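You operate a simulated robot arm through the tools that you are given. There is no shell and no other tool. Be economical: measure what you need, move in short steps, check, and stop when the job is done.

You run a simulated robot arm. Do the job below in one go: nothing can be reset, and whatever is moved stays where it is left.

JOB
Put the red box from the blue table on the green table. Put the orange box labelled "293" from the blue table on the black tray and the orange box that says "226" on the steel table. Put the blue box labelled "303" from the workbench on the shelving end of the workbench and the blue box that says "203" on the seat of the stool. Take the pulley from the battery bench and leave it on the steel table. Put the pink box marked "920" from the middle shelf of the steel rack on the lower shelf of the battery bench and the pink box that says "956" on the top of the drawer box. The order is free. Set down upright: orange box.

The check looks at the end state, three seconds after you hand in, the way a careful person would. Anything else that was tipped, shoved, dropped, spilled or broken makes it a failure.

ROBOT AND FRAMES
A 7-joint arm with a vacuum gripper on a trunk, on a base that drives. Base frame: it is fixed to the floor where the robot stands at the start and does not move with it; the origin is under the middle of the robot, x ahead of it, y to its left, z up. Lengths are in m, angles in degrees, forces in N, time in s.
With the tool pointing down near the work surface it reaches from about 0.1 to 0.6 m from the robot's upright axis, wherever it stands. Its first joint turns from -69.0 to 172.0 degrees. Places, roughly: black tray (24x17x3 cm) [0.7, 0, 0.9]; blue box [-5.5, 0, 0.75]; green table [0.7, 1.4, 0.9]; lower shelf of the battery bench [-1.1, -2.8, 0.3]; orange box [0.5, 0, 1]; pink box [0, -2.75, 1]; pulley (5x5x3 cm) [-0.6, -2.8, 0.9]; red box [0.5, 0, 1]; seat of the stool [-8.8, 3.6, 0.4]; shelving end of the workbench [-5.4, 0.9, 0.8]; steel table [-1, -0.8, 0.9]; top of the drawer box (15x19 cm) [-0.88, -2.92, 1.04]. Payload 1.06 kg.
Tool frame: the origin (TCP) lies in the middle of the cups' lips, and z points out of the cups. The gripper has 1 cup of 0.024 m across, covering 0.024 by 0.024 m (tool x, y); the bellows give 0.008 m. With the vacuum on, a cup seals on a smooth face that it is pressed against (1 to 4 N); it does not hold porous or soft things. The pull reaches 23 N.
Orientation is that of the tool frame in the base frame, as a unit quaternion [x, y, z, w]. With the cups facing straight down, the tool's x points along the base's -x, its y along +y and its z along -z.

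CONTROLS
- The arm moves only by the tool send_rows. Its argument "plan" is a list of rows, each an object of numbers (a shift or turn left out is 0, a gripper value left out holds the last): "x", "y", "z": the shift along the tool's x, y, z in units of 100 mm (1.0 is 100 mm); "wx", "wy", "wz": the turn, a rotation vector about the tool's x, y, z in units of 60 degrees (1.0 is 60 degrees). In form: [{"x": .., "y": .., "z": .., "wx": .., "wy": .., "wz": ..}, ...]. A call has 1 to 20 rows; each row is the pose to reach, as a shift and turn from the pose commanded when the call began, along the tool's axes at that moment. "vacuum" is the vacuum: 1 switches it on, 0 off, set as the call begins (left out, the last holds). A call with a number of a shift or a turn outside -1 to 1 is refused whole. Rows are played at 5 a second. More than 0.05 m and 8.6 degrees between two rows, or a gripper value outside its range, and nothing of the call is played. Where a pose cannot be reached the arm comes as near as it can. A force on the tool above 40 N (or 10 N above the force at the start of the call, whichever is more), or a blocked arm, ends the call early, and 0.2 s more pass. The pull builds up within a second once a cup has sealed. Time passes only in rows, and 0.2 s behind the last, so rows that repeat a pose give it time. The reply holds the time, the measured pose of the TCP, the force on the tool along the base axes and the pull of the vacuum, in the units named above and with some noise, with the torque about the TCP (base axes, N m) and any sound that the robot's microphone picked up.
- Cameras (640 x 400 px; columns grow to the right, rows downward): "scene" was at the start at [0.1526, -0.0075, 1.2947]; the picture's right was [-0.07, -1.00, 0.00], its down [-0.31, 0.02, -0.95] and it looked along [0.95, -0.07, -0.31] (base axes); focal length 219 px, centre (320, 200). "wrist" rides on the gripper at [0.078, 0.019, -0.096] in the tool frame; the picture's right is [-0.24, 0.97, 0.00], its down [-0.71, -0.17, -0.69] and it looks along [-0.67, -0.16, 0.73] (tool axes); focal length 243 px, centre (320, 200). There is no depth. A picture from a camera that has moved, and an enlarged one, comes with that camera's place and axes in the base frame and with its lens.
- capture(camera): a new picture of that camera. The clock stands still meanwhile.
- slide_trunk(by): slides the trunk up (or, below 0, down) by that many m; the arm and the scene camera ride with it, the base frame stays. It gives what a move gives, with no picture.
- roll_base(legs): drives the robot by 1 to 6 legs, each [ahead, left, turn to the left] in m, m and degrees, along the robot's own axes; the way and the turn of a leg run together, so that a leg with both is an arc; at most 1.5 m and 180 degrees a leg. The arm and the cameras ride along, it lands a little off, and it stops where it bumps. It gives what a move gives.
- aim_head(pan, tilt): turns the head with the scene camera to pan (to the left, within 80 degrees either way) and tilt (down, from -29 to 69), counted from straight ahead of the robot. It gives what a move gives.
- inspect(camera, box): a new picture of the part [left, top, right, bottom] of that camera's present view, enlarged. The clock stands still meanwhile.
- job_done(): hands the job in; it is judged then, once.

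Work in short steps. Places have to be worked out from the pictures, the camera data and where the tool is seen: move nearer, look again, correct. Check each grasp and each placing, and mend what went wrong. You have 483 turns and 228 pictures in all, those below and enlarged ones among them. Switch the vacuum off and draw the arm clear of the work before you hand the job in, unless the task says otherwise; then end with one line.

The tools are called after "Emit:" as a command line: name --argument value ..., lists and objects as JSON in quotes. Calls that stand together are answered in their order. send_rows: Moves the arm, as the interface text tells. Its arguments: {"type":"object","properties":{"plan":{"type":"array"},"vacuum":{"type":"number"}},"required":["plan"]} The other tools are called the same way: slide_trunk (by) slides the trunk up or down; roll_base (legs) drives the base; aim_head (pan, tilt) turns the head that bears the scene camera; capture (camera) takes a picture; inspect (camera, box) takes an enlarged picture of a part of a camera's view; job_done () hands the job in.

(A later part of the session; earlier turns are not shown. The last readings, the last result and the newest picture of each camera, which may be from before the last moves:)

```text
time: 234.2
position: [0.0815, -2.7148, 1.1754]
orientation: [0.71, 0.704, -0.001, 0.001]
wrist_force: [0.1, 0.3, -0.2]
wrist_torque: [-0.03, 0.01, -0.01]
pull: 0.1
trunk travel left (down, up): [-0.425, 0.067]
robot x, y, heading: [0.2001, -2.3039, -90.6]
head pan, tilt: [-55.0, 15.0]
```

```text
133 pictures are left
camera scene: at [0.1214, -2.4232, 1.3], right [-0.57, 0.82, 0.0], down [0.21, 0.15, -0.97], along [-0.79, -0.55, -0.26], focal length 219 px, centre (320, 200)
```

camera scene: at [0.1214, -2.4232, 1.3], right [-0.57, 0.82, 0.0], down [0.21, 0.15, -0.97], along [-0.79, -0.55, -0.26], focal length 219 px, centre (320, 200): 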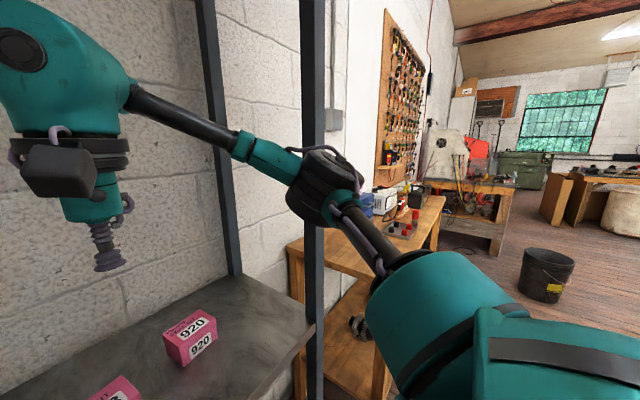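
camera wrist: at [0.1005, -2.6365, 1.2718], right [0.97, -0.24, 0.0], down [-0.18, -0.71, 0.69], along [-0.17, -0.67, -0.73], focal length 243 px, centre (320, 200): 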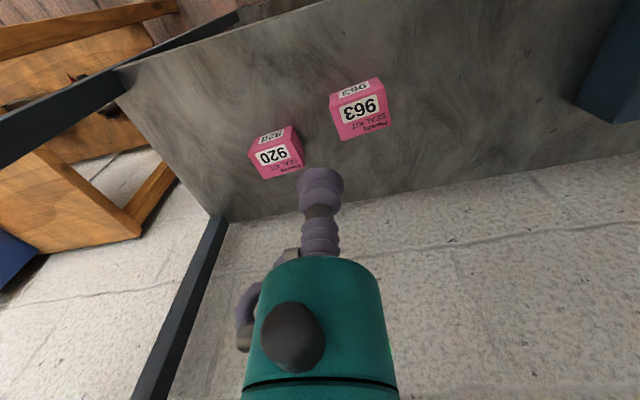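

Elbow keeps ~12 cm centre distance from the post, and target motion doesn't reduce it. 920's top is at (−0.018, −2.829, 0.947); moving over it.

Emit:
send_rows --plan '[{"y": -0.3, "x": -0.3}, {"y": -0.6, "x": -0.6}, {"y": -0.9, "x": -0.9}, {"y": -0.98, "x": -1.0}, {"y": -0.98, "x": -1.0, "z": 0.4}, {"y": -0.98, "x": -1.0, "z": 0.8}]' --vacuum 1

Emit:
capture --camera "scene"

Emit:
capture --camera "wrist"

```text
time: 235.6
position: [-0.0188, -2.8138, 1.0962]
orientation: [0.71, 0.705, 0.0, 0.001]
wrist_force: [0.8, 0.4, 0.5]
wrist_torque: [-0.03, -0.01, 0.03]
pull: 0.0
trunk travel left (down, up): [-0.425, 0.067]
robot x, y, heading: [0.1996, -2.3082, -90.5]
head pan, tilt: [-55.0, 15.0]
```

```text
132 pictures are left
camera scene: at [0.1212, -2.4233, 1.3], right [-0.57, 0.82, 0.0], down [0.21, 0.15, -0.97], along [-0.8, -0.55, -0.26], focal length 219 px, centre (320, 200)
```

scene: 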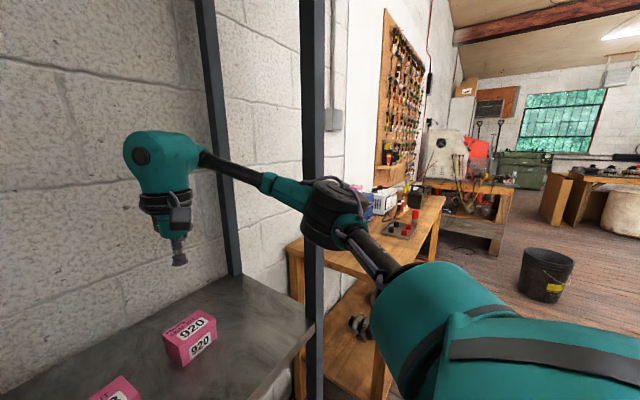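

```text
131 pictures are left
camera wrist: at [0.0027, -2.7363, 1.1919], right [0.97, -0.24, 0.0], down [-0.18, -0.71, 0.69], along [-0.17, -0.67, -0.73], focal length 243 px, centre (320, 200)
```

wrist: 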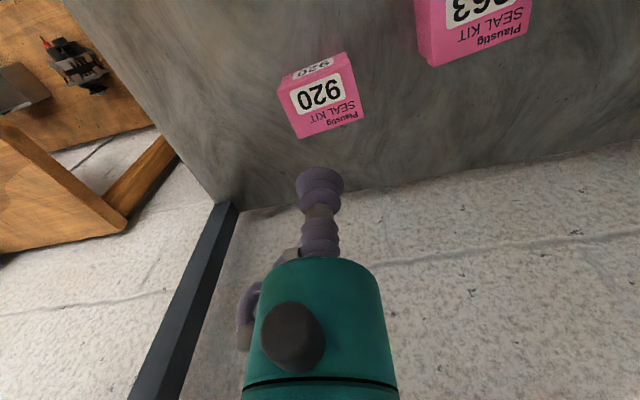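

Target (−0.020, −2.830). Forward 1.6 cm and descend 9 cm.

Emit:
send_rows --plan '[{"x": -0.16, "z": 0.3}, {"x": -0.16, "z": 0.7}, {"x": -0.16, "z": 1.0}, {"x": -0.16, "z": 1.0}]'

Emit:
capture --camera "wrist"

```text
time: 236.6
position: [-0.0176, -2.8305, 0.9961]
orientation: [0.71, 0.704, 0.0, 0.001]
wrist_force: [0.6, 1.1, 0.2]
wrist_torque: [0.01, 0.02, -0.02]
pull: 0.0
trunk travel left (down, up): [-0.425, 0.067]
robot x, y, heading: [0.2007, -2.3085, -90.6]
head pan, tilt: [-55.0, 15.0]
```

```text
130 pictures are left
camera wrist: at [0.0034, -2.7527, 1.0921], right [0.97, -0.24, 0.0], down [-0.18, -0.7, 0.69], along [-0.17, -0.67, -0.73], focal length 243 px, centre (320, 200)
```

wrist: 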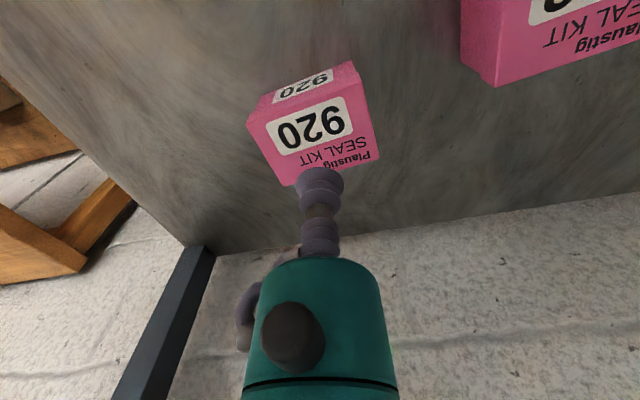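

Centred. Descend to ~0.953.

Emit:
send_rows --plan '[{"z": 0.2}, {"z": 0.35}, {"z": 0.41}, {"z": 0.43}]'

```text
time: 237.6
position: [-0.0171, -2.8301, 0.9544]
orientation: [0.711, 0.704, 0.0, 0.0]
wrist_force: [-0.5, -1.0, 0.1]
wrist_torque: [-0.02, 0.0, 0.0]
pull: 0.1
trunk travel left (down, up): [-0.425, 0.067]
robot x, y, heading: [0.1995, -2.307, -90.2]
head pan, tilt: [-55.0, 15.0]
```

Emit:
send_rows --plan '[{"z": 0.02}, {"z": 0.04}, {"z": 0.06}, {"z": 0.06}]'

```text
time: 238.6
position: [-0.0163, -2.8288, 0.9482]
orientation: [0.71, 0.704, -0.001, 0.003]
wrist_force: [-2.4, 0.7, 9.9]
wrist_torque: [0.03, 0.03, -0.01]
pull: 23.1
trunk travel left (down, up): [-0.425, 0.067]
robot x, y, heading: [0.2028, -2.3038, -90.4]
head pan, tilt: [-55.0, 15.0]
```

Sealed. Lift, then retract the reverse way.

Emit:
send_rows --plan '[{"z": -0.1}, {"z": -0.4}, {"z": -0.8}, {"z": -1.0}]'

Emit:
send_rows --plan '[{"x": 0.3, "y": 0.2, "z": -0.1}, {"x": 0.6, "y": 0.5, "z": -0.2}, {"x": 0.9, "y": 0.8, "z": -0.3}, {"x": 1.0, "y": 1.0, "z": -0.3}]'

Emit:
send_rows --plan '[{"x": 0.3, "y": 0.2}, {"x": 0.6, "y": 0.5}, {"x": 0.9, "y": 0.8}, {"x": 1.0, "y": 0.9}]'

Emit:
capture --camera "wrist"

```text
time: 239.6
position: [-0.0165, -2.83, 1.0486]
orientation: [0.709, 0.705, 0.0, 0.001]
wrist_force: [0.8, 0.7, 0.4]
wrist_torque: [0.0, 0.01, -0.01]
pull: 22.6
trunk travel left (down, up): [-0.425, 0.067]
robot x, y, heading: [0.1994, -2.3083, -90.5]
head pan, tilt: [-55.0, 15.0]
```

```text
time: 240.6
position: [0.0839, -2.7283, 1.0774]
orientation: [0.71, 0.704, 0.0, 0.0]
wrist_force: [0.4, 0.3, -0.7]
wrist_torque: [0.03, 0.0, 0.01]
pull: 23.1
trunk travel left (down, up): [-0.425, 0.067]
robot x, y, heading: [0.2, -2.3062, -90.1]
head pan, tilt: [-55.0, 15.0]
```

```text
time: 241.6
position: [0.1745, -2.6301, 1.0772]
orientation: [0.71, 0.704, -0.001, 0.001]
wrist_force: [0.4, -1.1, -0.8]
wrist_torque: [-0.02, 0.0, 0.01]
pull: 23.0
trunk travel left (down, up): [-0.425, 0.067]
robot x, y, heading: [0.2027, -2.3094, -90.3]
head pan, tilt: [-55.0, 15.0]
```

```text
129 pictures are left
camera wrist: at [0.196, -2.5519, 1.1729], right [0.97, -0.24, 0.0], down [-0.18, -0.71, 0.69], along [-0.17, -0.67, -0.73], focal length 243 px, centre (320, 200)
```

wrist: 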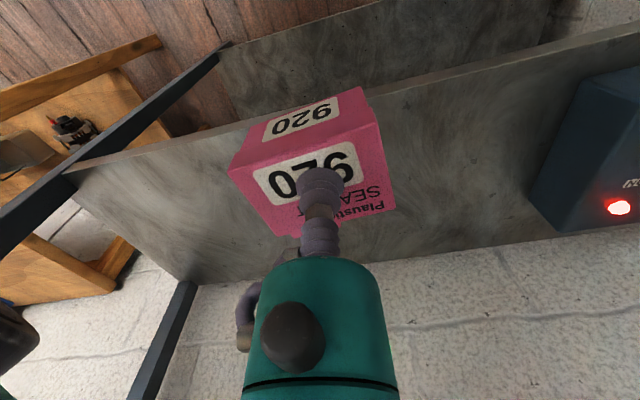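

920 held. Drive back out 0.5 m and over to x≈−0.9.

Emit:
roll_base --legs '[[-0.5, 0, 0], [0, -1.12, 0]]'

Emit:
aim_head --pan 0 --tilt 25

Emit:
slide_trunk --by -0.3

Emit:
capture --camera "scene"

```text
time: 254.2
position: [-0.9343, -2.1232, 1.0769]
orientation: [0.708, 0.707, -0.001, 0.001]
wrist_force: [0.2, -0.4, -1.1]
wrist_torque: [-0.01, 0.0, 0.02]
pull: 22.4
trunk travel left (down, up): [-0.425, 0.067]
robot x, y, heading: [-0.9114, -1.8006, -90.0]
head pan, tilt: [-55.0, 15.0]
```

```text
time: 255.5
position: [-0.9337, -2.1237, 1.0763]
orientation: [0.708, 0.706, 0.0, 0.001]
wrist_force: [-0.1, 0.3, -1.2]
wrist_torque: [-0.01, 0.01, 0.01]
pull: 22.9
trunk travel left (down, up): [-0.425, 0.067]
robot x, y, heading: [-0.9121, -1.8019, -90.1]
head pan, tilt: [0.0, 25.0]
```

```text
time: 258.5
position: [-0.9332, -2.1242, 0.7775]
orientation: [0.708, 0.706, -0.001, 0.001]
wrist_force: [-4.0, -17.2, -6.8]
wrist_torque: [0.86, -0.28, 0.14]
pull: 23.5
trunk travel left (down, up): [-0.125, 0.367]
robot x, y, heading: [-0.9079, -1.8042, -90.2]
head pan, tilt: [0.0, 25.0]
```

```text
128 pictures are left
camera scene: at [-0.912, -2.047, 0.9663], right [-1.0, 0.0, 0.0], down [0.0, 0.42, -0.91], along [0.0, -0.91, -0.42], focal length 219 px, centre (320, 200)
```

scene: 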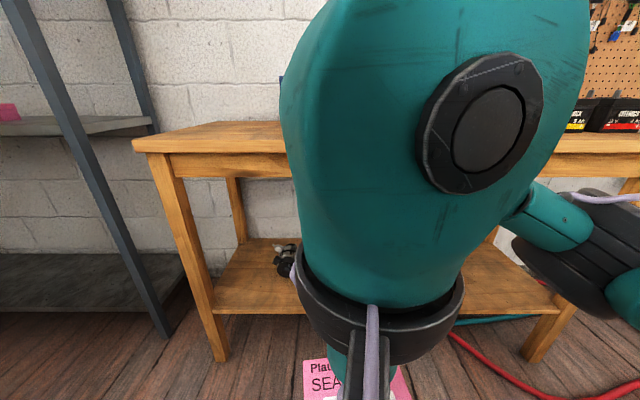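

There's a 17 N force after lowering – the arm is very close to the head. I move the arm forward 8 cm away from it and recheck.

Emit:
send_rows --plan '[{"x": -0.2}, {"x": -0.5}, {"x": -0.8}, {"x": -0.8}]'

Emit:
capture --camera "scene"

Emit:
capture --camera "wrist"

```text
time: 259.5
position: [-0.9329, -2.2035, 0.7763]
orientation: [0.708, 0.707, -0.001, 0.0]
wrist_force: [-1.7, -0.1, -0.8]
wrist_torque: [-0.02, 0.01, 0.0]
pull: 22.3
trunk travel left (down, up): [-0.125, 0.367]
robot x, y, heading: [-0.9081, -1.8011, -90.2]
head pan, tilt: [0.0, 25.0]
```

```text
127 pictures are left
camera scene: at [-0.9122, -2.0471, 0.9663], right [-1.0, 0.0, 0.0], down [0.0, 0.42, -0.91], along [0.0, -0.91, -0.42], focal length 219 px, centre (320, 200)
```

scene: 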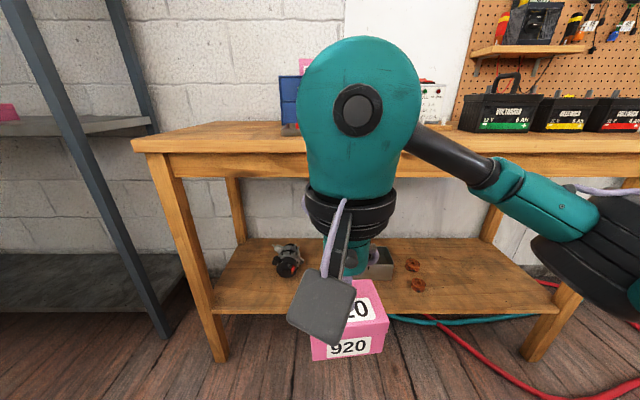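

```text
126 pictures are left
camera wrist: at [-0.9133, -2.1255, 0.8723], right [0.97, -0.24, 0.0], down [-0.17, -0.71, 0.69], along [-0.16, -0.67, -0.73], focal length 243 px, centre (320, 200)
```

wrist: 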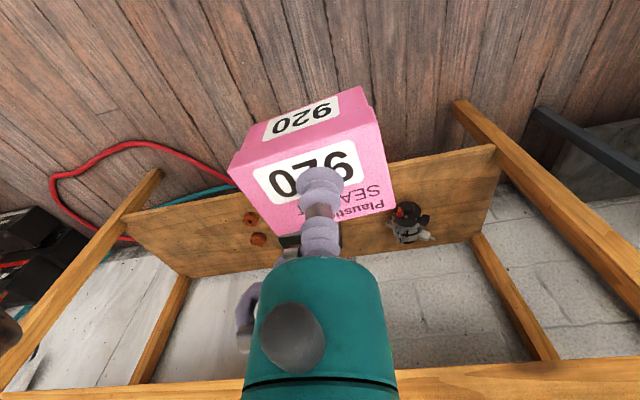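

Force is gone. The free spot on the lower shelf (z≈0.28, front edge y≈−2.58) is around (−0.93, −2.66). I lower the trunk the rest and the arm in front of the bench.

Emit:
slide_trunk --by -0.12

Emit:
send_rows --plan '[{"z": 0.4}, {"z": 0.8}, {"z": 1.0}]'

Emit:
send_rows --plan '[{"z": 0.4}, {"z": 0.8}, {"z": 1.0}]'

Emit:
capture --camera "scene"

```text
time: 261.0
position: [-0.9333, -2.2033, 0.6565]
orientation: [0.707, 0.707, -0.001, 0.001]
wrist_force: [0.1, -0.3, -0.8]
wrist_torque: [-0.04, 0.02, -0.04]
pull: 23.9
trunk travel left (down, up): [-0.005, 0.487]
robot x, y, heading: [-0.9144, -1.8013, -90.3]
head pan, tilt: [0.0, 25.0]
```

```text
time: 261.8
position: [-0.9336, -2.2017, 0.557]
orientation: [0.708, 0.706, 0.0, 0.001]
wrist_force: [1.1, -0.1, -0.4]
wrist_torque: [0.0, 0.01, -0.01]
pull: 23.2
trunk travel left (down, up): [-0.005, 0.487]
robot x, y, heading: [-0.9075, -1.8025, -90.1]
head pan, tilt: [0.0, 25.0]
```

```text
time: 262.6
position: [-0.932, -2.2038, 0.4569]
orientation: [0.708, 0.707, 0.0, 0.001]
wrist_force: [-0.3, 0.2, -0.3]
wrist_torque: [0.01, 0.0, -0.01]
pull: 22.6
trunk travel left (down, up): [-0.005, 0.487]
robot x, y, heading: [-0.9107, -1.798, -90.2]
head pan, tilt: [0.0, 25.0]
```

```text
125 pictures are left
camera scene: at [-0.9122, -2.0821, 0.8493], right [-1.0, 0.0, 0.0], down [0.0, 0.42, -0.91], along [0.0, -0.91, -0.42], focal length 219 px, centre (320, 200)
```

scene: 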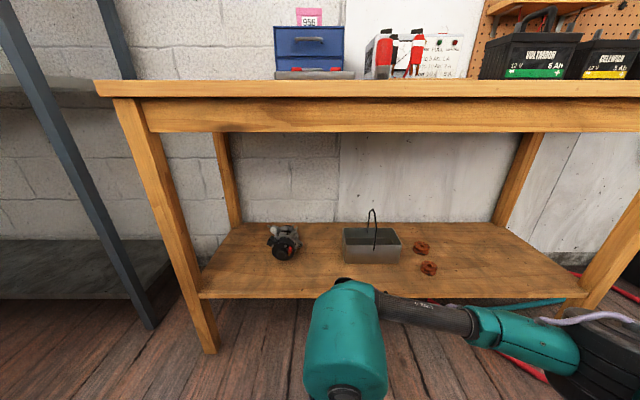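

Clear view of the shelf; the middle front strip is free. Lower 8.5 cm more and drive 0.3 m forward.

Emit:
send_rows --plan '[{"z": 0.4}, {"z": 0.8}, {"z": 0.8}]'

Emit:
roll_base --legs '[[0.28, 0, 0]]'

Emit:
capture --camera "scene"

Emit:
capture --camera "wrist"

```text
time: 263.4
position: [-0.934, -2.2023, 0.3765]
orientation: [0.707, 0.707, 0.0, 0.001]
wrist_force: [-0.3, -0.5, -0.1]
wrist_torque: [-0.01, 0.02, -0.01]
pull: 23.3
trunk travel left (down, up): [-0.005, 0.487]
robot x, y, heading: [-0.9071, -1.8008, -90.2]
head pan, tilt: [0.0, 25.0]
```

```text
time: 265.3
position: [-0.9375, -2.4811, 0.3781]
orientation: [0.709, 0.705, -0.001, 0.0]
wrist_force: [0.4, -0.3, -0.6]
wrist_torque: [0.01, 0.0, 0.05]
pull: 22.5
trunk travel left (down, up): [-0.005, 0.487]
robot x, y, heading: [-0.911, -2.0799, -90.2]
head pan, tilt: [0.0, 25.0]
```

```text
124 pictures are left
camera scene: at [-0.9143, -2.3595, 0.8493], right [-1.0, 0.01, 0.0], down [0.0, 0.42, -0.91], along [0.0, -0.91, -0.42], focal length 219 px, centre (320, 200)
```

scene: 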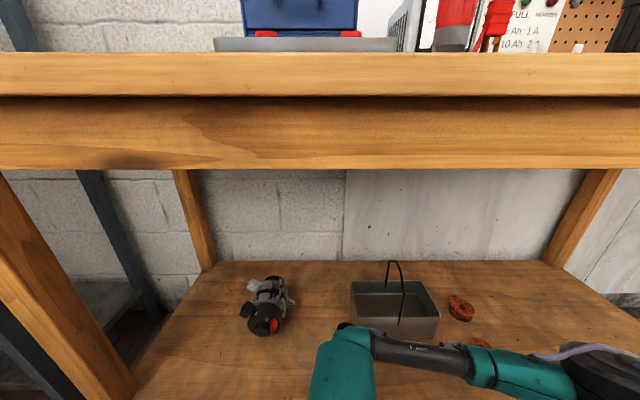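

```text
123 pictures are left
camera wrist: at [-0.9162, -2.4027, 0.4728], right [0.97, -0.24, 0.0], down [-0.18, -0.71, 0.69], along [-0.16, -0.67, -0.73], focal length 243 px, centre (320, 200)
```

wrist: 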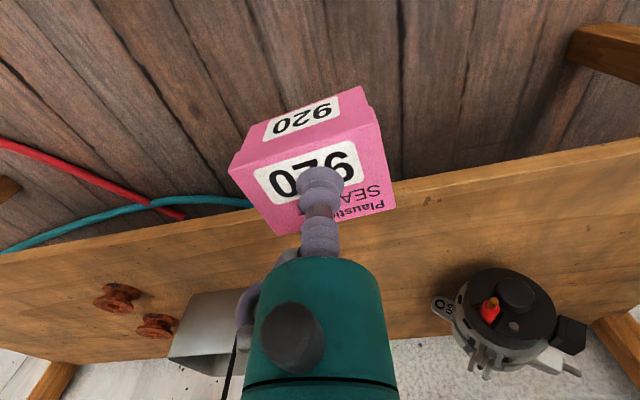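

Shelf edge is at y≈−2.577 and the middle area is clear. Base 6 cm forward, then arm 11 cm.

Emit:
roll_base --legs '[[0.06, 0, 0]]'

Emit:
send_rows --plan '[{"x": -0.35}, {"x": -0.7}, {"x": -1.0}, {"x": -1.0}]'

Emit:
capture --camera "scene"

Emit:
capture --camera "wrist"

```text
time: 266.3
position: [-0.9365, -2.5398, 0.3777]
orientation: [0.709, 0.705, -0.002, 0.0]
wrist_force: [0.5, -0.4, -0.8]
wrist_torque: [-0.01, 0.04, -0.02]
pull: 23.1
trunk travel left (down, up): [-0.005, 0.487]
robot x, y, heading: [-0.9108, -2.1373, -90.1]
head pan, tilt: [0.0, 25.0]
```

```text
time: 267.3
position: [-0.9371, -2.6386, 0.3778]
orientation: [0.709, 0.705, 0.001, 0.001]
wrist_force: [0.8, 0.4, -0.8]
wrist_torque: [-0.02, 0.02, -0.01]
pull: 22.8
trunk travel left (down, up): [-0.005, 0.487]
robot x, y, heading: [-0.9082, -2.1375, -89.8]
head pan, tilt: [0.0, 25.0]
```

```text
122 pictures are left
camera scene: at [-0.9143, -2.4186, 0.8493], right [-1.0, 0.0, 0.0], down [0.0, 0.42, -0.91], along [0.0, -0.91, -0.42], focal length 219 px, centre (320, 200)
```

scene: 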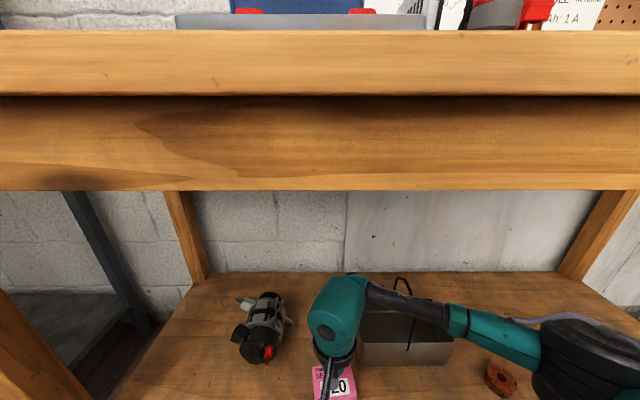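

```text
121 pictures are left
camera wrist: at [-0.9159, -2.5612, 0.4739], right [0.97, -0.24, 0.0], down [-0.18, -0.71, 0.69], along [-0.16, -0.67, -0.73], focal length 243 px, centre (320, 200)
```

wrist: 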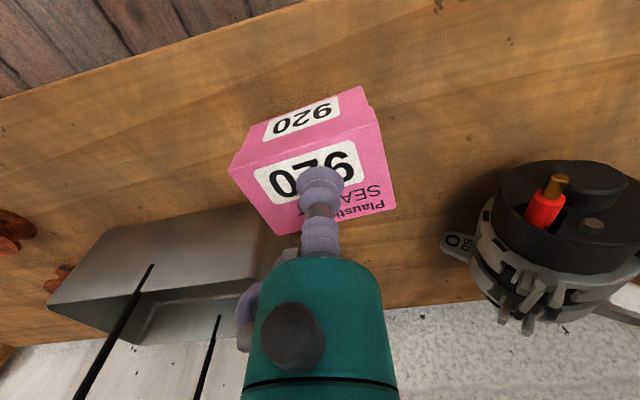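

Tray on the right is ~3 cm away; I shift 1.5 cm left and descend.

Emit:
send_rows --plan '[{"y": 0.15}, {"y": 0.15, "z": 0.2}, {"y": 0.15, "z": 0.35}, {"y": 0.15, "z": 0.45}, {"y": 0.15, "z": 0.45}]'

Emit:
capture --camera "wrist"

```text
time: 268.3
position: [-0.9202, -2.64, 0.3406]
orientation: [0.709, 0.705, 0.001, 0.004]
wrist_force: [-2.8, 5.3, 16.1]
wrist_torque: [-0.12, -0.04, -0.06]
pull: 23.0
trunk travel left (down, up): [-0.005, 0.487]
robot x, y, heading: [-0.9121, -2.1396, -90.6]
head pan, tilt: [0.0, 25.0]
stopped in row 4: the force on the tool passed its limit at 52 N (the readings are from after the stop); the commanded pose is now the measured one
```

```text
120 pictures are left
camera wrist: at [-0.9008, -2.5628, 0.4367], right [0.97, -0.24, 0.01], down [-0.18, -0.71, 0.69], along [-0.16, -0.67, -0.73], focal length 243 px, centre (320, 200)
```

wrist: 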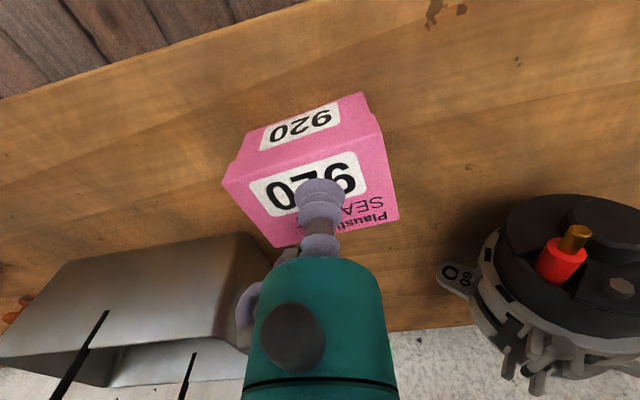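

The shelf was higher (z≈0.30): the box already rests on it. I ease off 3 mm, release and rise.

Emit:
send_rows --plan '[{"z": -0.02}, {"z": -0.02}]'

Emit:
send_rows --plan '[{"z": 0}, {"z": 0}, {"z": 0}, {"z": 0}, {"z": -0.1}, {"z": -0.4}]' --vacuum 0

Emit:
capture --camera "wrist"

```text
time: 268.9
position: [-0.9196, -2.641, 0.3408]
orientation: [0.708, 0.706, 0.001, 0.002]
wrist_force: [0.6, 3.1, 4.1]
wrist_torque: [-0.07, -0.03, 0.02]
pull: 22.7
trunk travel left (down, up): [-0.005, 0.487]
robot x, y, heading: [-0.9073, -2.1356, -90.2]
head pan, tilt: [0.0, 25.0]
```

```text
time: 270.3
position: [-0.9211, -2.639, 0.3805]
orientation: [0.709, 0.705, 0.002, 0.002]
wrist_force: [-1.2, -0.4, 0.4]
wrist_torque: [-0.01, 0.01, 0.01]
pull: 0.1
trunk travel left (down, up): [-0.005, 0.487]
robot x, y, heading: [-0.9125, -2.1366, -90.2]
head pan, tilt: [0.0, 25.0]
```

```text
119 pictures are left
camera wrist: at [-0.901, -2.562, 0.4759], right [0.97, -0.24, 0.01], down [-0.18, -0.71, 0.69], along [-0.16, -0.67, -0.73], focal length 243 px, centre (320, 200)
```

wrist: 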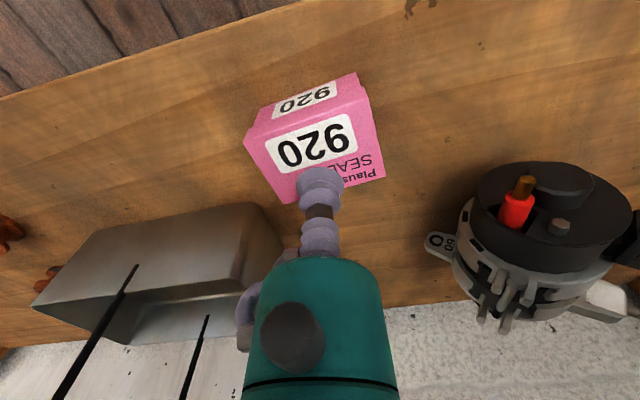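

920 stands on the lower shelf. Withdraw: up 4 cm, back 10 cm, then drive back and raise the trunk.

Emit:
send_rows --plan '[{"z": -0.3}, {"z": -0.4, "x": 0.3}, {"z": -0.4, "x": 0.7}, {"z": -0.4, "x": 1.0}]'

Emit:
roll_base --legs '[[-0.6, 0, 0]]'

Emit:
send_rows --plan '[{"z": -0.4}, {"z": -0.8}, {"z": -1.0}]'

Emit:
slide_trunk --by 0.42

Emit:
capture --camera "scene"

```text
time: 271.3
position: [-0.9222, -2.539, 0.4206]
orientation: [0.709, 0.705, 0.001, 0.003]
wrist_force: [-0.4, 0.4, -0.8]
wrist_torque: [0.03, -0.04, -0.01]
pull: 0.1
trunk travel left (down, up): [-0.005, 0.487]
robot x, y, heading: [-0.9135, -2.1375, -90.2]
head pan, tilt: [0.0, 25.0]
```

```text
time: 274.1
position: [-0.9236, -2.0457, 0.4221]
orientation: [0.711, 0.703, 0.002, 0.003]
wrist_force: [0.1, -0.5, 0.6]
wrist_torque: [0.0, 0.01, 0.01]
pull: 0.0
trunk travel left (down, up): [-0.005, 0.487]
robot x, y, heading: [-0.9135, -1.6419, -90.8]
head pan, tilt: [0.0, 25.0]
stopped in leg 1: the robot was blocked; the commanded pose is now the measured one
```

```text
time: 274.9
position: [-0.9232, -2.0463, 0.5191]
orientation: [0.711, 0.704, 0.002, 0.003]
wrist_force: [0.1, -0.8, -0.5]
wrist_torque: [-0.04, 0.02, 0.01]
pull: 0.1
trunk travel left (down, up): [-0.005, 0.487]
robot x, y, heading: [-0.9087, -1.6389, -90.5]
head pan, tilt: [0.0, 25.0]
```

```text
refused: 0.42 is not a number from -0.4 to 0.4
```

```text
118 pictures are left
camera scene: at [-0.9156, -1.9249, 0.8493], right [-1.0, 0.01, 0.0], down [0.01, 0.42, -0.91], along [-0.01, -0.91, -0.42], focal length 219 px, centre (320, 200)
```

scene: 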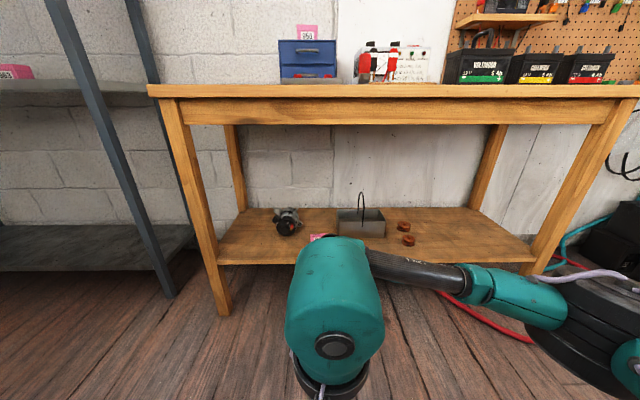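

The base touched the steel table behind (blocked at y≈−1.64). I move forward away, raise the trunk, and will check the table.

Emit:
roll_base --legs '[[0.12, 0, 0]]'

Emit:
slide_trunk --by 0.4

Emit:
send_rows --plan '[{"z": -0.4}, {"z": -0.8}, {"z": -1.0}]'

Emit:
roll_base --legs '[[0, 0.75, 0], [0, 0, 90]]'

Emit:
aim_head --pan 75 --tilt 25

Emit:
capture --camera "scene"

```text
time: 276.1
position: [-0.9253, -2.1648, 0.5203]
orientation: [0.71, 0.704, 0.002, 0.003]
wrist_force: [0.5, 0.2, -0.6]
wrist_torque: [-0.01, -0.02, -0.01]
pull: 0.0
trunk travel left (down, up): [-0.005, 0.487]
robot x, y, heading: [-0.9104, -1.7623, -90.7]
head pan, tilt: [0.0, 25.0]
```

```text
time: 280.0
position: [-0.9247, -2.1646, 0.9199]
orientation: [0.71, 0.704, 0.002, 0.004]
wrist_force: [0.4, 0.2, -0.3]
wrist_torque: [0.0, 0.0, 0.02]
pull: 0.1
trunk travel left (down, up): [-0.405, 0.087]
robot x, y, heading: [-0.9157, -1.7663, -90.6]
head pan, tilt: [0.0, 25.0]
```

```text
time: 280.8
position: [-0.9259, -2.1658, 1.0186]
orientation: [0.71, 0.704, 0.002, 0.004]
wrist_force: [-0.8, -0.7, 1.0]
wrist_torque: [-0.01, 0.02, 0.03]
pull: 0.1
trunk travel left (down, up): [-0.405, 0.087]
robot x, y, heading: [-0.9132, -1.7624, -90.8]
head pan, tilt: [0.0, 25.0]
```

```text
time: 291.5
position: [0.2205, -1.7732, 1.0184]
orientation: [-0.01, 1.0, 0.004, 0.0]
wrist_force: [-0.7, 0.0, 0.2]
wrist_torque: [0.04, -0.02, -0.02]
pull: 0.1
trunk travel left (down, up): [-0.405, 0.087]
robot x, y, heading: [-0.1825, -1.7695, 0.7]
head pan, tilt: [0.0, 25.0]
```

```text
time: 292.9
position: [0.2208, -1.7718, 1.0189]
orientation: [-0.01, 1.0, 0.004, 0.0]
wrist_force: [-0.4, 0.3, 0.6]
wrist_torque: [-0.03, 0.0, -0.01]
pull: 0.0
trunk travel left (down, up): [-0.405, 0.087]
robot x, y, heading: [-0.1842, -1.7686, 0.9]
head pan, tilt: [75.0, 25.0]
```

```text
117 pictures are left
camera scene: at [-0.0896, -1.6805, 1.2603], right [0.97, -0.24, 0.0], down [-0.1, -0.41, -0.91], along [0.22, 0.88, -0.42], focal length 219 px, centre (320, 200)
```

scene: 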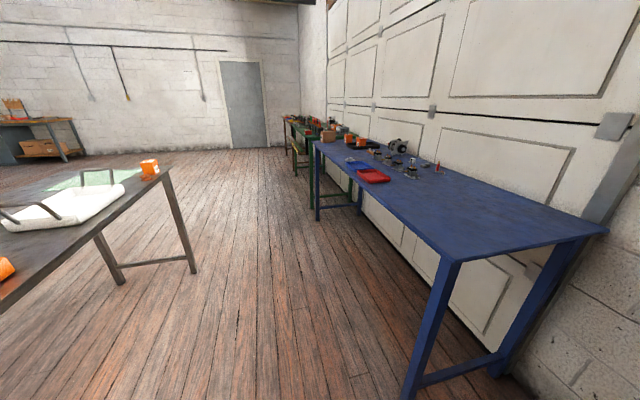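

I enlarge the steel table part to see whether anything moved.

Emit:
inspect --camera "scene" --box '[0, 140, 200, 300]'

```text
2.50 times, centred on (100, 220) of scene
camera zoom: at [-0.0896, -1.6805, 1.2603], right [0.97, -0.24, 0.0], down [-0.1, -0.41, -0.91], along [0.22, 0.88, -0.42], focal length 547 px, centre (870, 150)
```

zoom: 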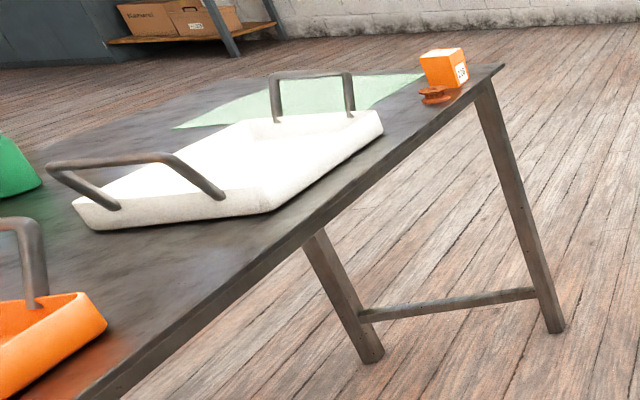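

Everything on the steel table is in place. Now the long drive to the workbench: north through the gap, then west.

Emit:
roll_base --legs '[[-0.03, 0, 0], [0, 0, 89], [1.5, 0, 0], [0.8, 0, 0], [0, 0, 90], [1.5, 0, 0]]'

Emit:
aim_head --pan 0 --tilt 10

Emit:
capture --camera "scene"

```text
time: 319.3
position: [-2.1525, 0.4844, 1.0183]
orientation: [1.0, 0.019, -0.001, 0.004]
wrist_force: [-0.5, 0.5, -0.3]
wrist_torque: [0.01, -0.02, 0.02]
pull: 0.1
trunk travel left (down, up): [-0.405, 0.087]
robot x, y, heading: [-1.7503, 0.4865, -178.1]
head pan, tilt: [75.0, 25.0]
```

```text
time: 320.8
position: [-2.1521, 0.4844, 1.0197]
orientation: [1.0, 0.019, -0.001, 0.003]
wrist_force: [-0.9, -0.5, -0.5]
wrist_torque: [0.0, -0.01, 0.01]
pull: 0.1
trunk travel left (down, up): [-0.405, 0.087]
robot x, y, heading: [-1.7501, 0.4921, -178.1]
head pan, tilt: [0.0, 10.0]
```

```text
115 pictures are left
camera scene: at [-1.9179, 0.4828, 1.2847], right [-0.04, 1.0, 0.0], down [0.17, 0.01, -0.98], along [-0.98, -0.04, -0.17], focal length 219 px, centre (320, 200)
```

scene: 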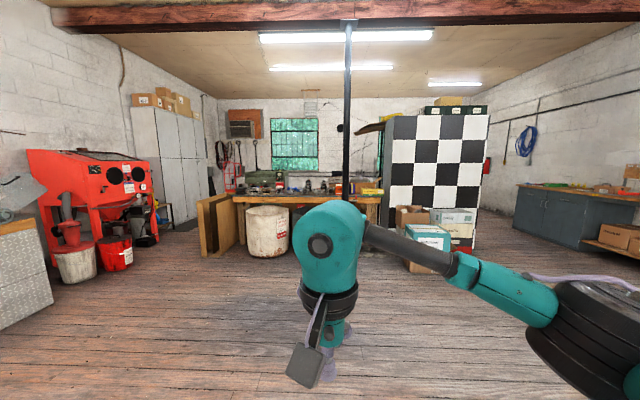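

Workbench is ahead with barrels beneath/in front. Drive another 1.4 m and look with the arm lowered out of the way.

Emit:
roll_base --legs '[[0, 0, -1.9], [1.4, 0, 0]]'

Emit:
capture --camera "scene"

Emit:
capture --camera "wrist"

```text
time: 328.3
position: [-3.588, 0.4951, 1.0192]
orientation: [1.0, 0.002, -0.001, 0.004]
wrist_force: [0.5, 0.3, 0.6]
wrist_torque: [0.0, -0.01, 0.01]
pull: 0.0
trunk travel left (down, up): [-0.405, 0.087]
robot x, y, heading: [-3.1858, 0.486, -179.9]
head pan, tilt: [0.0, 10.0]
```

```text
114 pictures are left
camera scene: at [-3.3524, 0.4851, 1.2847], right [0.0, 1.0, 0.0], down [0.17, 0.0, -0.98], along [-0.98, 0.0, -0.17], focal length 219 px, centre (320, 200)
```

scene: 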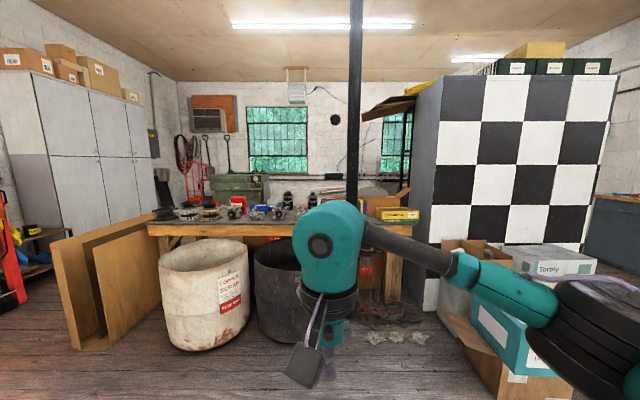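

```text
113 pictures are left
camera wrist: at [-3.5078, 0.4766, 1.1148], right [-0.23, -0.97, 0.01], down [-0.71, 0.17, 0.69], along [-0.67, 0.15, -0.73], focal length 243 px, centre (320, 200)
```

wrist: 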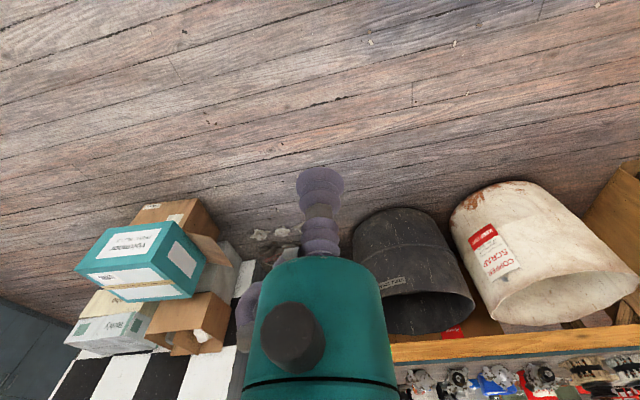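

I enlarge the workbench top to find the blue boxes.

Emit:
inspect --camera "scene" --box '[140, 170, 440, 358]'

Emit:
inspect --camera "wrist" --box '[380, 300, 540, 400]'

```text
2.13 times, centred on (290, 264) of scene
camera zoom: at [-3.3524, 0.4851, 1.2847], right [0.0, 1.0, 0.0], down [0.17, 0.0, -0.98], along [-0.98, 0.0, -0.17], focal length 465 px, centre (384, 64)
```

zoom: 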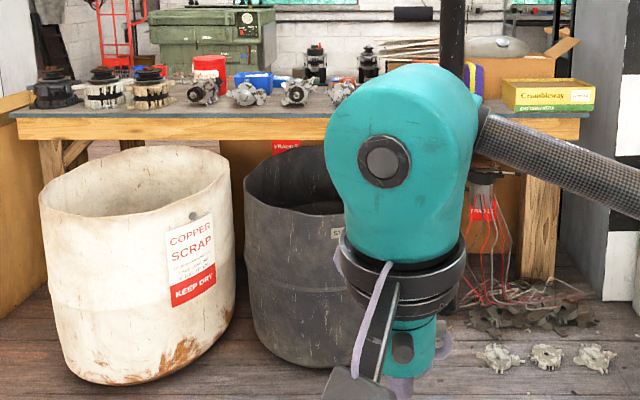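

```text
4.00 times, centred on (460, 350) of wrist
camera zoom: at [-3.5078, 0.4766, 1.1148], right [-0.23, -0.97, 0.01], down [-0.71, 0.17, 0.69], along [-0.67, 0.15, -0.73], focal length 970 px, centre (-240, -400)
```

zoom: 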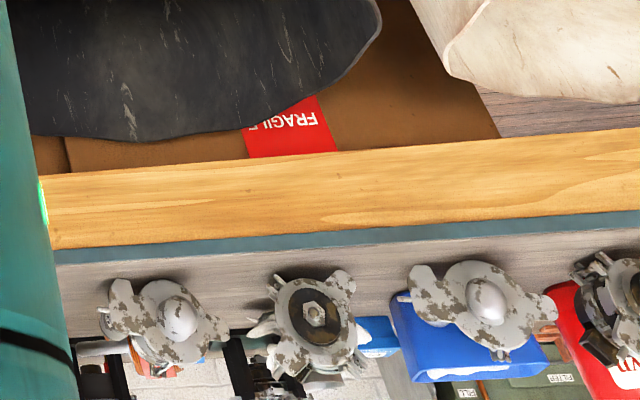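

The bench front is blocked by barrels and floor parts, so I'll approach from behind via the north passage (between checkered shelving and the north bench). First I move to y≈1.9 and look.

Emit:
roll_base --legs '[[0.3, 0, -90], [1.2, 0, 0], [0, 0, 60]]'

Emit:
capture --camera "scene"

```text
time: 340.9
position: [-3.6794, 2.1089, 1.0189]
orientation: [0.962, -0.275, -0.002, 0.004]
wrist_force: [-1.3, 0.2, -0.6]
wrist_torque: [-0.01, 0.02, -0.01]
pull: 0.0
trunk travel left (down, up): [-0.405, 0.087]
robot x, y, heading: [-3.3452, 1.8901, 147.8]
head pan, tilt: [0.0, 10.0]
cut short: leg 1
```

```text
110 pictures are left
camera scene: at [-3.4861, 1.9751, 1.2847], right [0.53, 0.85, 0.0], down [0.15, -0.09, -0.98], along [-0.83, 0.52, -0.17], focal length 219 px, centre (320, 200)
```

scene: 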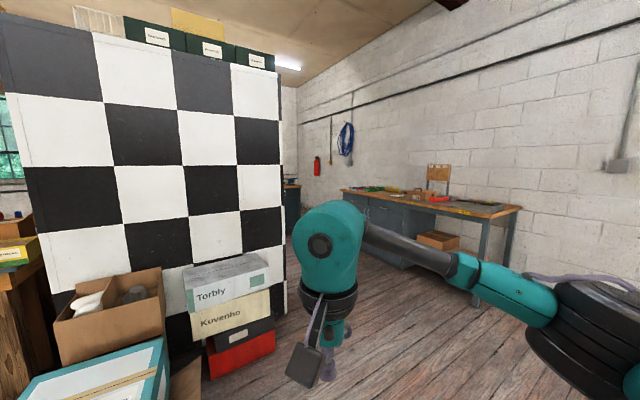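

The passage between shelving (y≤2.6) and the north bench (y≥4.1) is wide. I drive to about (−4.3, 3.25), face west and continue.

Emit:
roll_base --legs '[[0.9, -0.6, 0], [0.6, 0, 32], [1.2, 0, 0]]'

Emit:
aim_head --pan 35 --tilt 15

Emit:
capture --camera "scene"

```text
time: 355.4
position: [-5.97, 3.0352, 1.0197]
orientation: [1.0, -0.001, -0.001, 0.004]
wrist_force: [0.2, 0.6, 0.1]
wrist_torque: [-0.01, -0.01, -0.01]
pull: 0.0
trunk travel left (down, up): [-0.405, 0.087]
robot x, y, heading: [-5.571, 3.0262, 180.0]
head pan, tilt: [0.0, 10.0]
```

```text
time: 356.4
position: [-5.9703, 3.0362, 1.0185]
orientation: [1.0, 0.0, -0.001, 0.003]
wrist_force: [0.8, -0.8, 0.6]
wrist_torque: [-0.03, -0.02, 0.02]
pull: 0.0
trunk travel left (down, up): [-0.405, 0.087]
robot x, y, heading: [-5.5713, 3.0239, 179.8]
head pan, tilt: [35.0, 15.0]
```

```text
109 pictures are left
camera scene: at [-5.7194, 2.9712, 1.2766], right [-0.57, 0.82, 0.0], down [0.21, 0.15, -0.97], along [-0.79, -0.55, -0.26], focal length 219 px, centre (320, 200)
```

scene: 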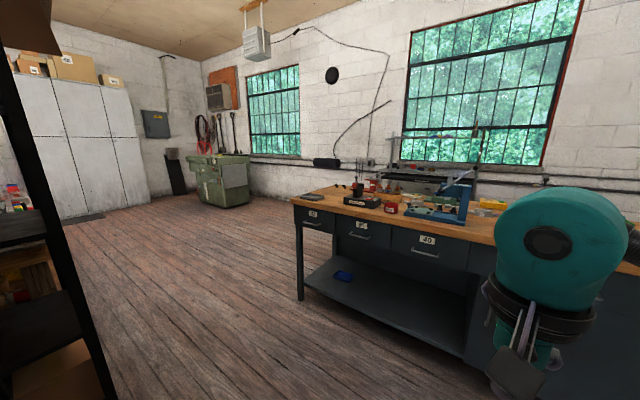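

Behind the island bench the floor is free. I move west to x≈−6.25 and strafe south to y≈1.2, then look towards the bench.

Emit:
roll_base --legs '[[0.68, 0, 0], [0, 1.0, 0], [0, 0.9, 0], [0, 0, 90]]'

Emit:
aim_head --pan 60 --tilt 20

Emit:
capture --camera "scene"

```text
time: 380.4
position: [-6.2716, 0.7422, 1.019]
orientation: [0.71, 0.704, 0.002, 0.002]
wrist_force: [0.1, 1.1, -0.6]
wrist_torque: [0.03, 0.01, -0.03]
pull: 0.0
trunk travel left (down, up): [-0.405, 0.087]
robot x, y, heading: [-6.2584, 1.1452, -90.4]
head pan, tilt: [35.0, 15.0]
```

```text
time: 381.3
position: [-6.2706, 0.7434, 1.0197]
orientation: [0.709, 0.705, 0.001, 0.003]
wrist_force: [-0.4, -0.8, -0.8]
wrist_torque: [0.0, -0.02, -0.01]
pull: 0.1
trunk travel left (down, up): [-0.405, 0.087]
robot x, y, heading: [-6.2594, 1.1443, -90.6]
head pan, tilt: [60.0, 20.0]
```

```text
108 pictures are left
camera scene: at [-6.1805, 1.0244, 1.2684], right [-0.51, -0.86, 0.0], down [-0.29, 0.17, -0.94], along [0.81, -0.48, -0.34], focal length 219 px, centre (320, 200)
```

scene: 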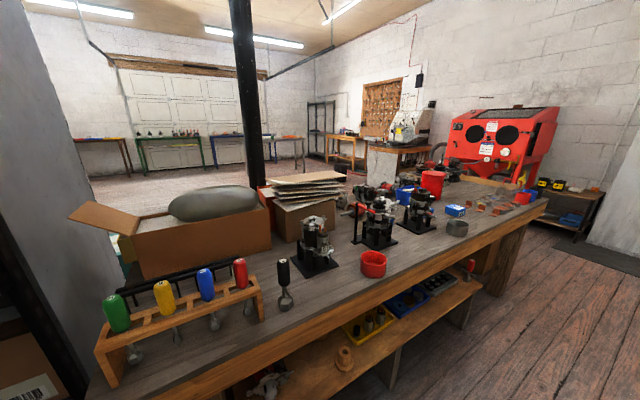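

The workbench back side is accessible. Enlarge to find boxes 303 and 203.

Emit:
inspect --camera "scene" --box '[330, 160, 550, 298]'

```text
2.90 times, centred on (440, 229) of scene
camera zoom: at [-6.1805, 1.0244, 1.2684], right [-0.51, -0.86, 0.0], down [-0.29, 0.17, -0.94], along [0.81, -0.48, -0.34], focal length 634 px, centre (-28, 116)
```

zoom: 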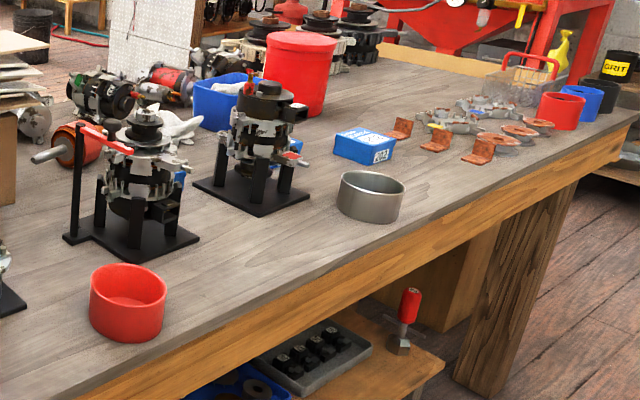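

One blue box is near (−5.59, −0.20). I move south to y≈0.75, turn to face the bench, and survey.

Emit:
roll_base --legs '[[0.4, 0, 0], [0, 0, 90.5]]'

Emit:
aim_head --pan 15 --tilt 25

Emit:
capture --camera "scene"

Emit:
capture --camera "wrist"

```text
time: 387.7
position: [-5.8602, 0.7393, 1.0193]
orientation: [-0.007, 1.0, 0.003, 0.001]
wrist_force: [0.5, -0.5, 0.1]
wrist_torque: [-0.06, 0.01, -0.03]
pull: 0.0
trunk travel left (down, up): [-0.405, 0.087]
robot x, y, heading: [-6.2635, 0.7446, 0.5]
head pan, tilt: [60.0, 20.0]
```

```text
time: 388.8
position: [-5.8614, 0.7393, 1.0193]
orientation: [-0.007, 1.0, 0.004, 0.001]
wrist_force: [0.0, -0.6, -0.5]
wrist_torque: [0.03, 0.0, 0.03]
pull: 0.2
trunk travel left (down, up): [-0.405, 0.087]
robot x, y, heading: [-6.2623, 0.745, 0.8]
head pan, tilt: [15.0, 25.0]
```

```text
106 pictures are left
camera scene: at [-6.1046, 0.7691, 1.2604], right [0.27, -0.96, 0.0], down [-0.41, -0.11, -0.91], along [0.87, 0.25, -0.42], focal length 219 px, centre (320, 200)
```

scene: 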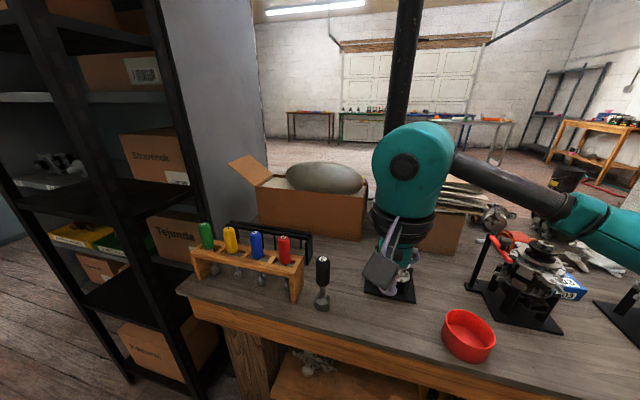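

```text
105 pictures are left
camera wrist: at [-5.9387, 0.7565, 1.1149], right [0.22, 0.98, 0.01], down [0.71, -0.17, 0.69], along [0.67, -0.15, -0.73], focal length 243 px, centre (320, 200)
```

wrist: 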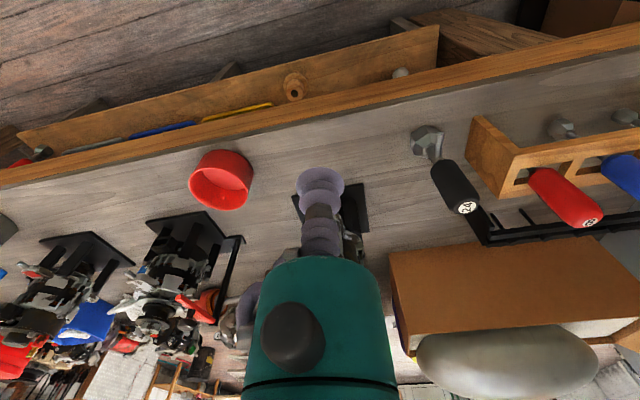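

Free spot at the shelving end: around (−5.73, 0.77) between the red bowl and the loose screwdriver. Now I read the blue box label between the machines.

Emit:
inspect --camera "scene" --box '[480, 220, 640, 330]'

Emit:
inspect --camera "wrist" --box '[0, 190, 240, 360]'

```text
3.64 times, centred on (560, 275) of scene
camera zoom: at [-6.1046, 0.7691, 1.2604], right [0.27, -0.96, 0.0], down [-0.41, -0.11, -0.91], along [0.87, 0.25, -0.42], focal length 795 px, centre (-553, -73)
```

zoom: 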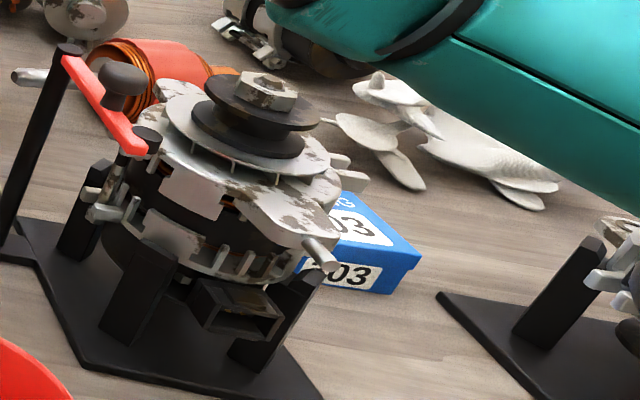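

```text
2.35 times, centred on (120, 275) of wrist
camera zoom: at [-5.9387, 0.7565, 1.1149], right [0.22, 0.98, 0.01], down [0.71, -0.17, 0.69], along [0.67, -0.15, -0.73], focal length 571 px, centre (791, 24)
```

zoom: 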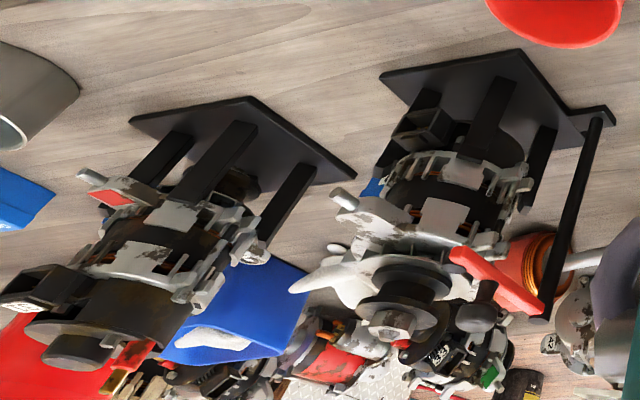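

The label ends in "03". I strafe 0.48 m to the right to look at it from straight ahead.

Emit:
roll_base --legs '[[0, -0.5, -0.6]]'

Emit:
aim_head --pan -10 --tilt 25

Emit:
capture --camera "scene"

Emit:
capture --camera "wrist"

```text
time: 393.6
position: [-5.8556, 0.2506, 1.0174]
orientation: [-0.006, 1.0, 0.004, 0.001]
wrist_force: [-0.5, -0.2, 0.0]
wrist_torque: [-0.03, 0.03, 0.02]
pull: 0.0
trunk travel left (down, up): [-0.405, 0.087]
robot x, y, heading: [-6.2569, 0.2572, 0.3]
head pan, tilt: [15.0, 25.0]
```

```text
time: 394.5
position: [-5.8567, 0.2504, 1.0187]
orientation: [-0.005, 1.0, 0.003, 0.001]
wrist_force: [0.4, -1.0, 0.4]
wrist_torque: [0.0, -0.01, 0.01]
pull: 0.0
trunk travel left (down, up): [-0.405, 0.087]
robot x, y, heading: [-6.2544, 0.2579, 0.5]
head pan, tilt: [-10.0, 25.0]
```

```text
102 pictures are left
camera scene: at [-6.0974, 0.2411, 1.2603], right [-0.16, -0.99, 0.0], down [-0.42, 0.07, -0.91], along [0.89, -0.15, -0.42], focal length 219 px, centre (320, 200)
```

scene: 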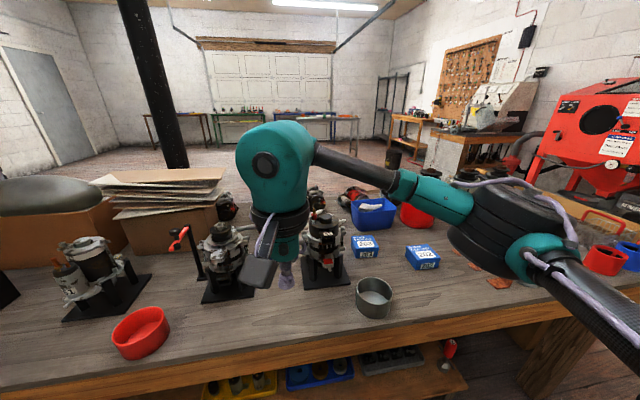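

```text
101 pictures are left
camera wrist: at [-5.9337, 0.2678, 1.1149], right [0.22, 0.97, 0.01], down [0.71, -0.17, 0.69], along [0.67, -0.15, -0.73], focal length 243 px, centre (320, 200)
```

wrist: 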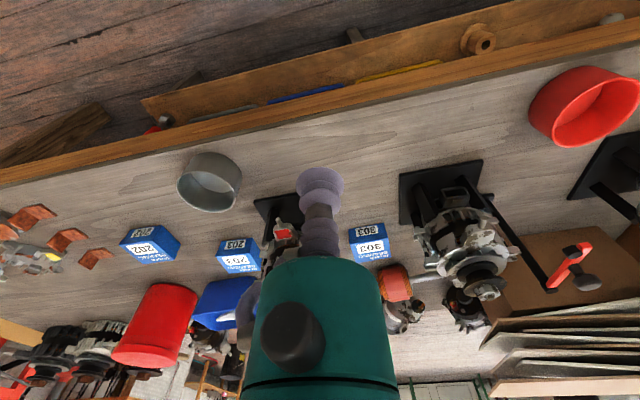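

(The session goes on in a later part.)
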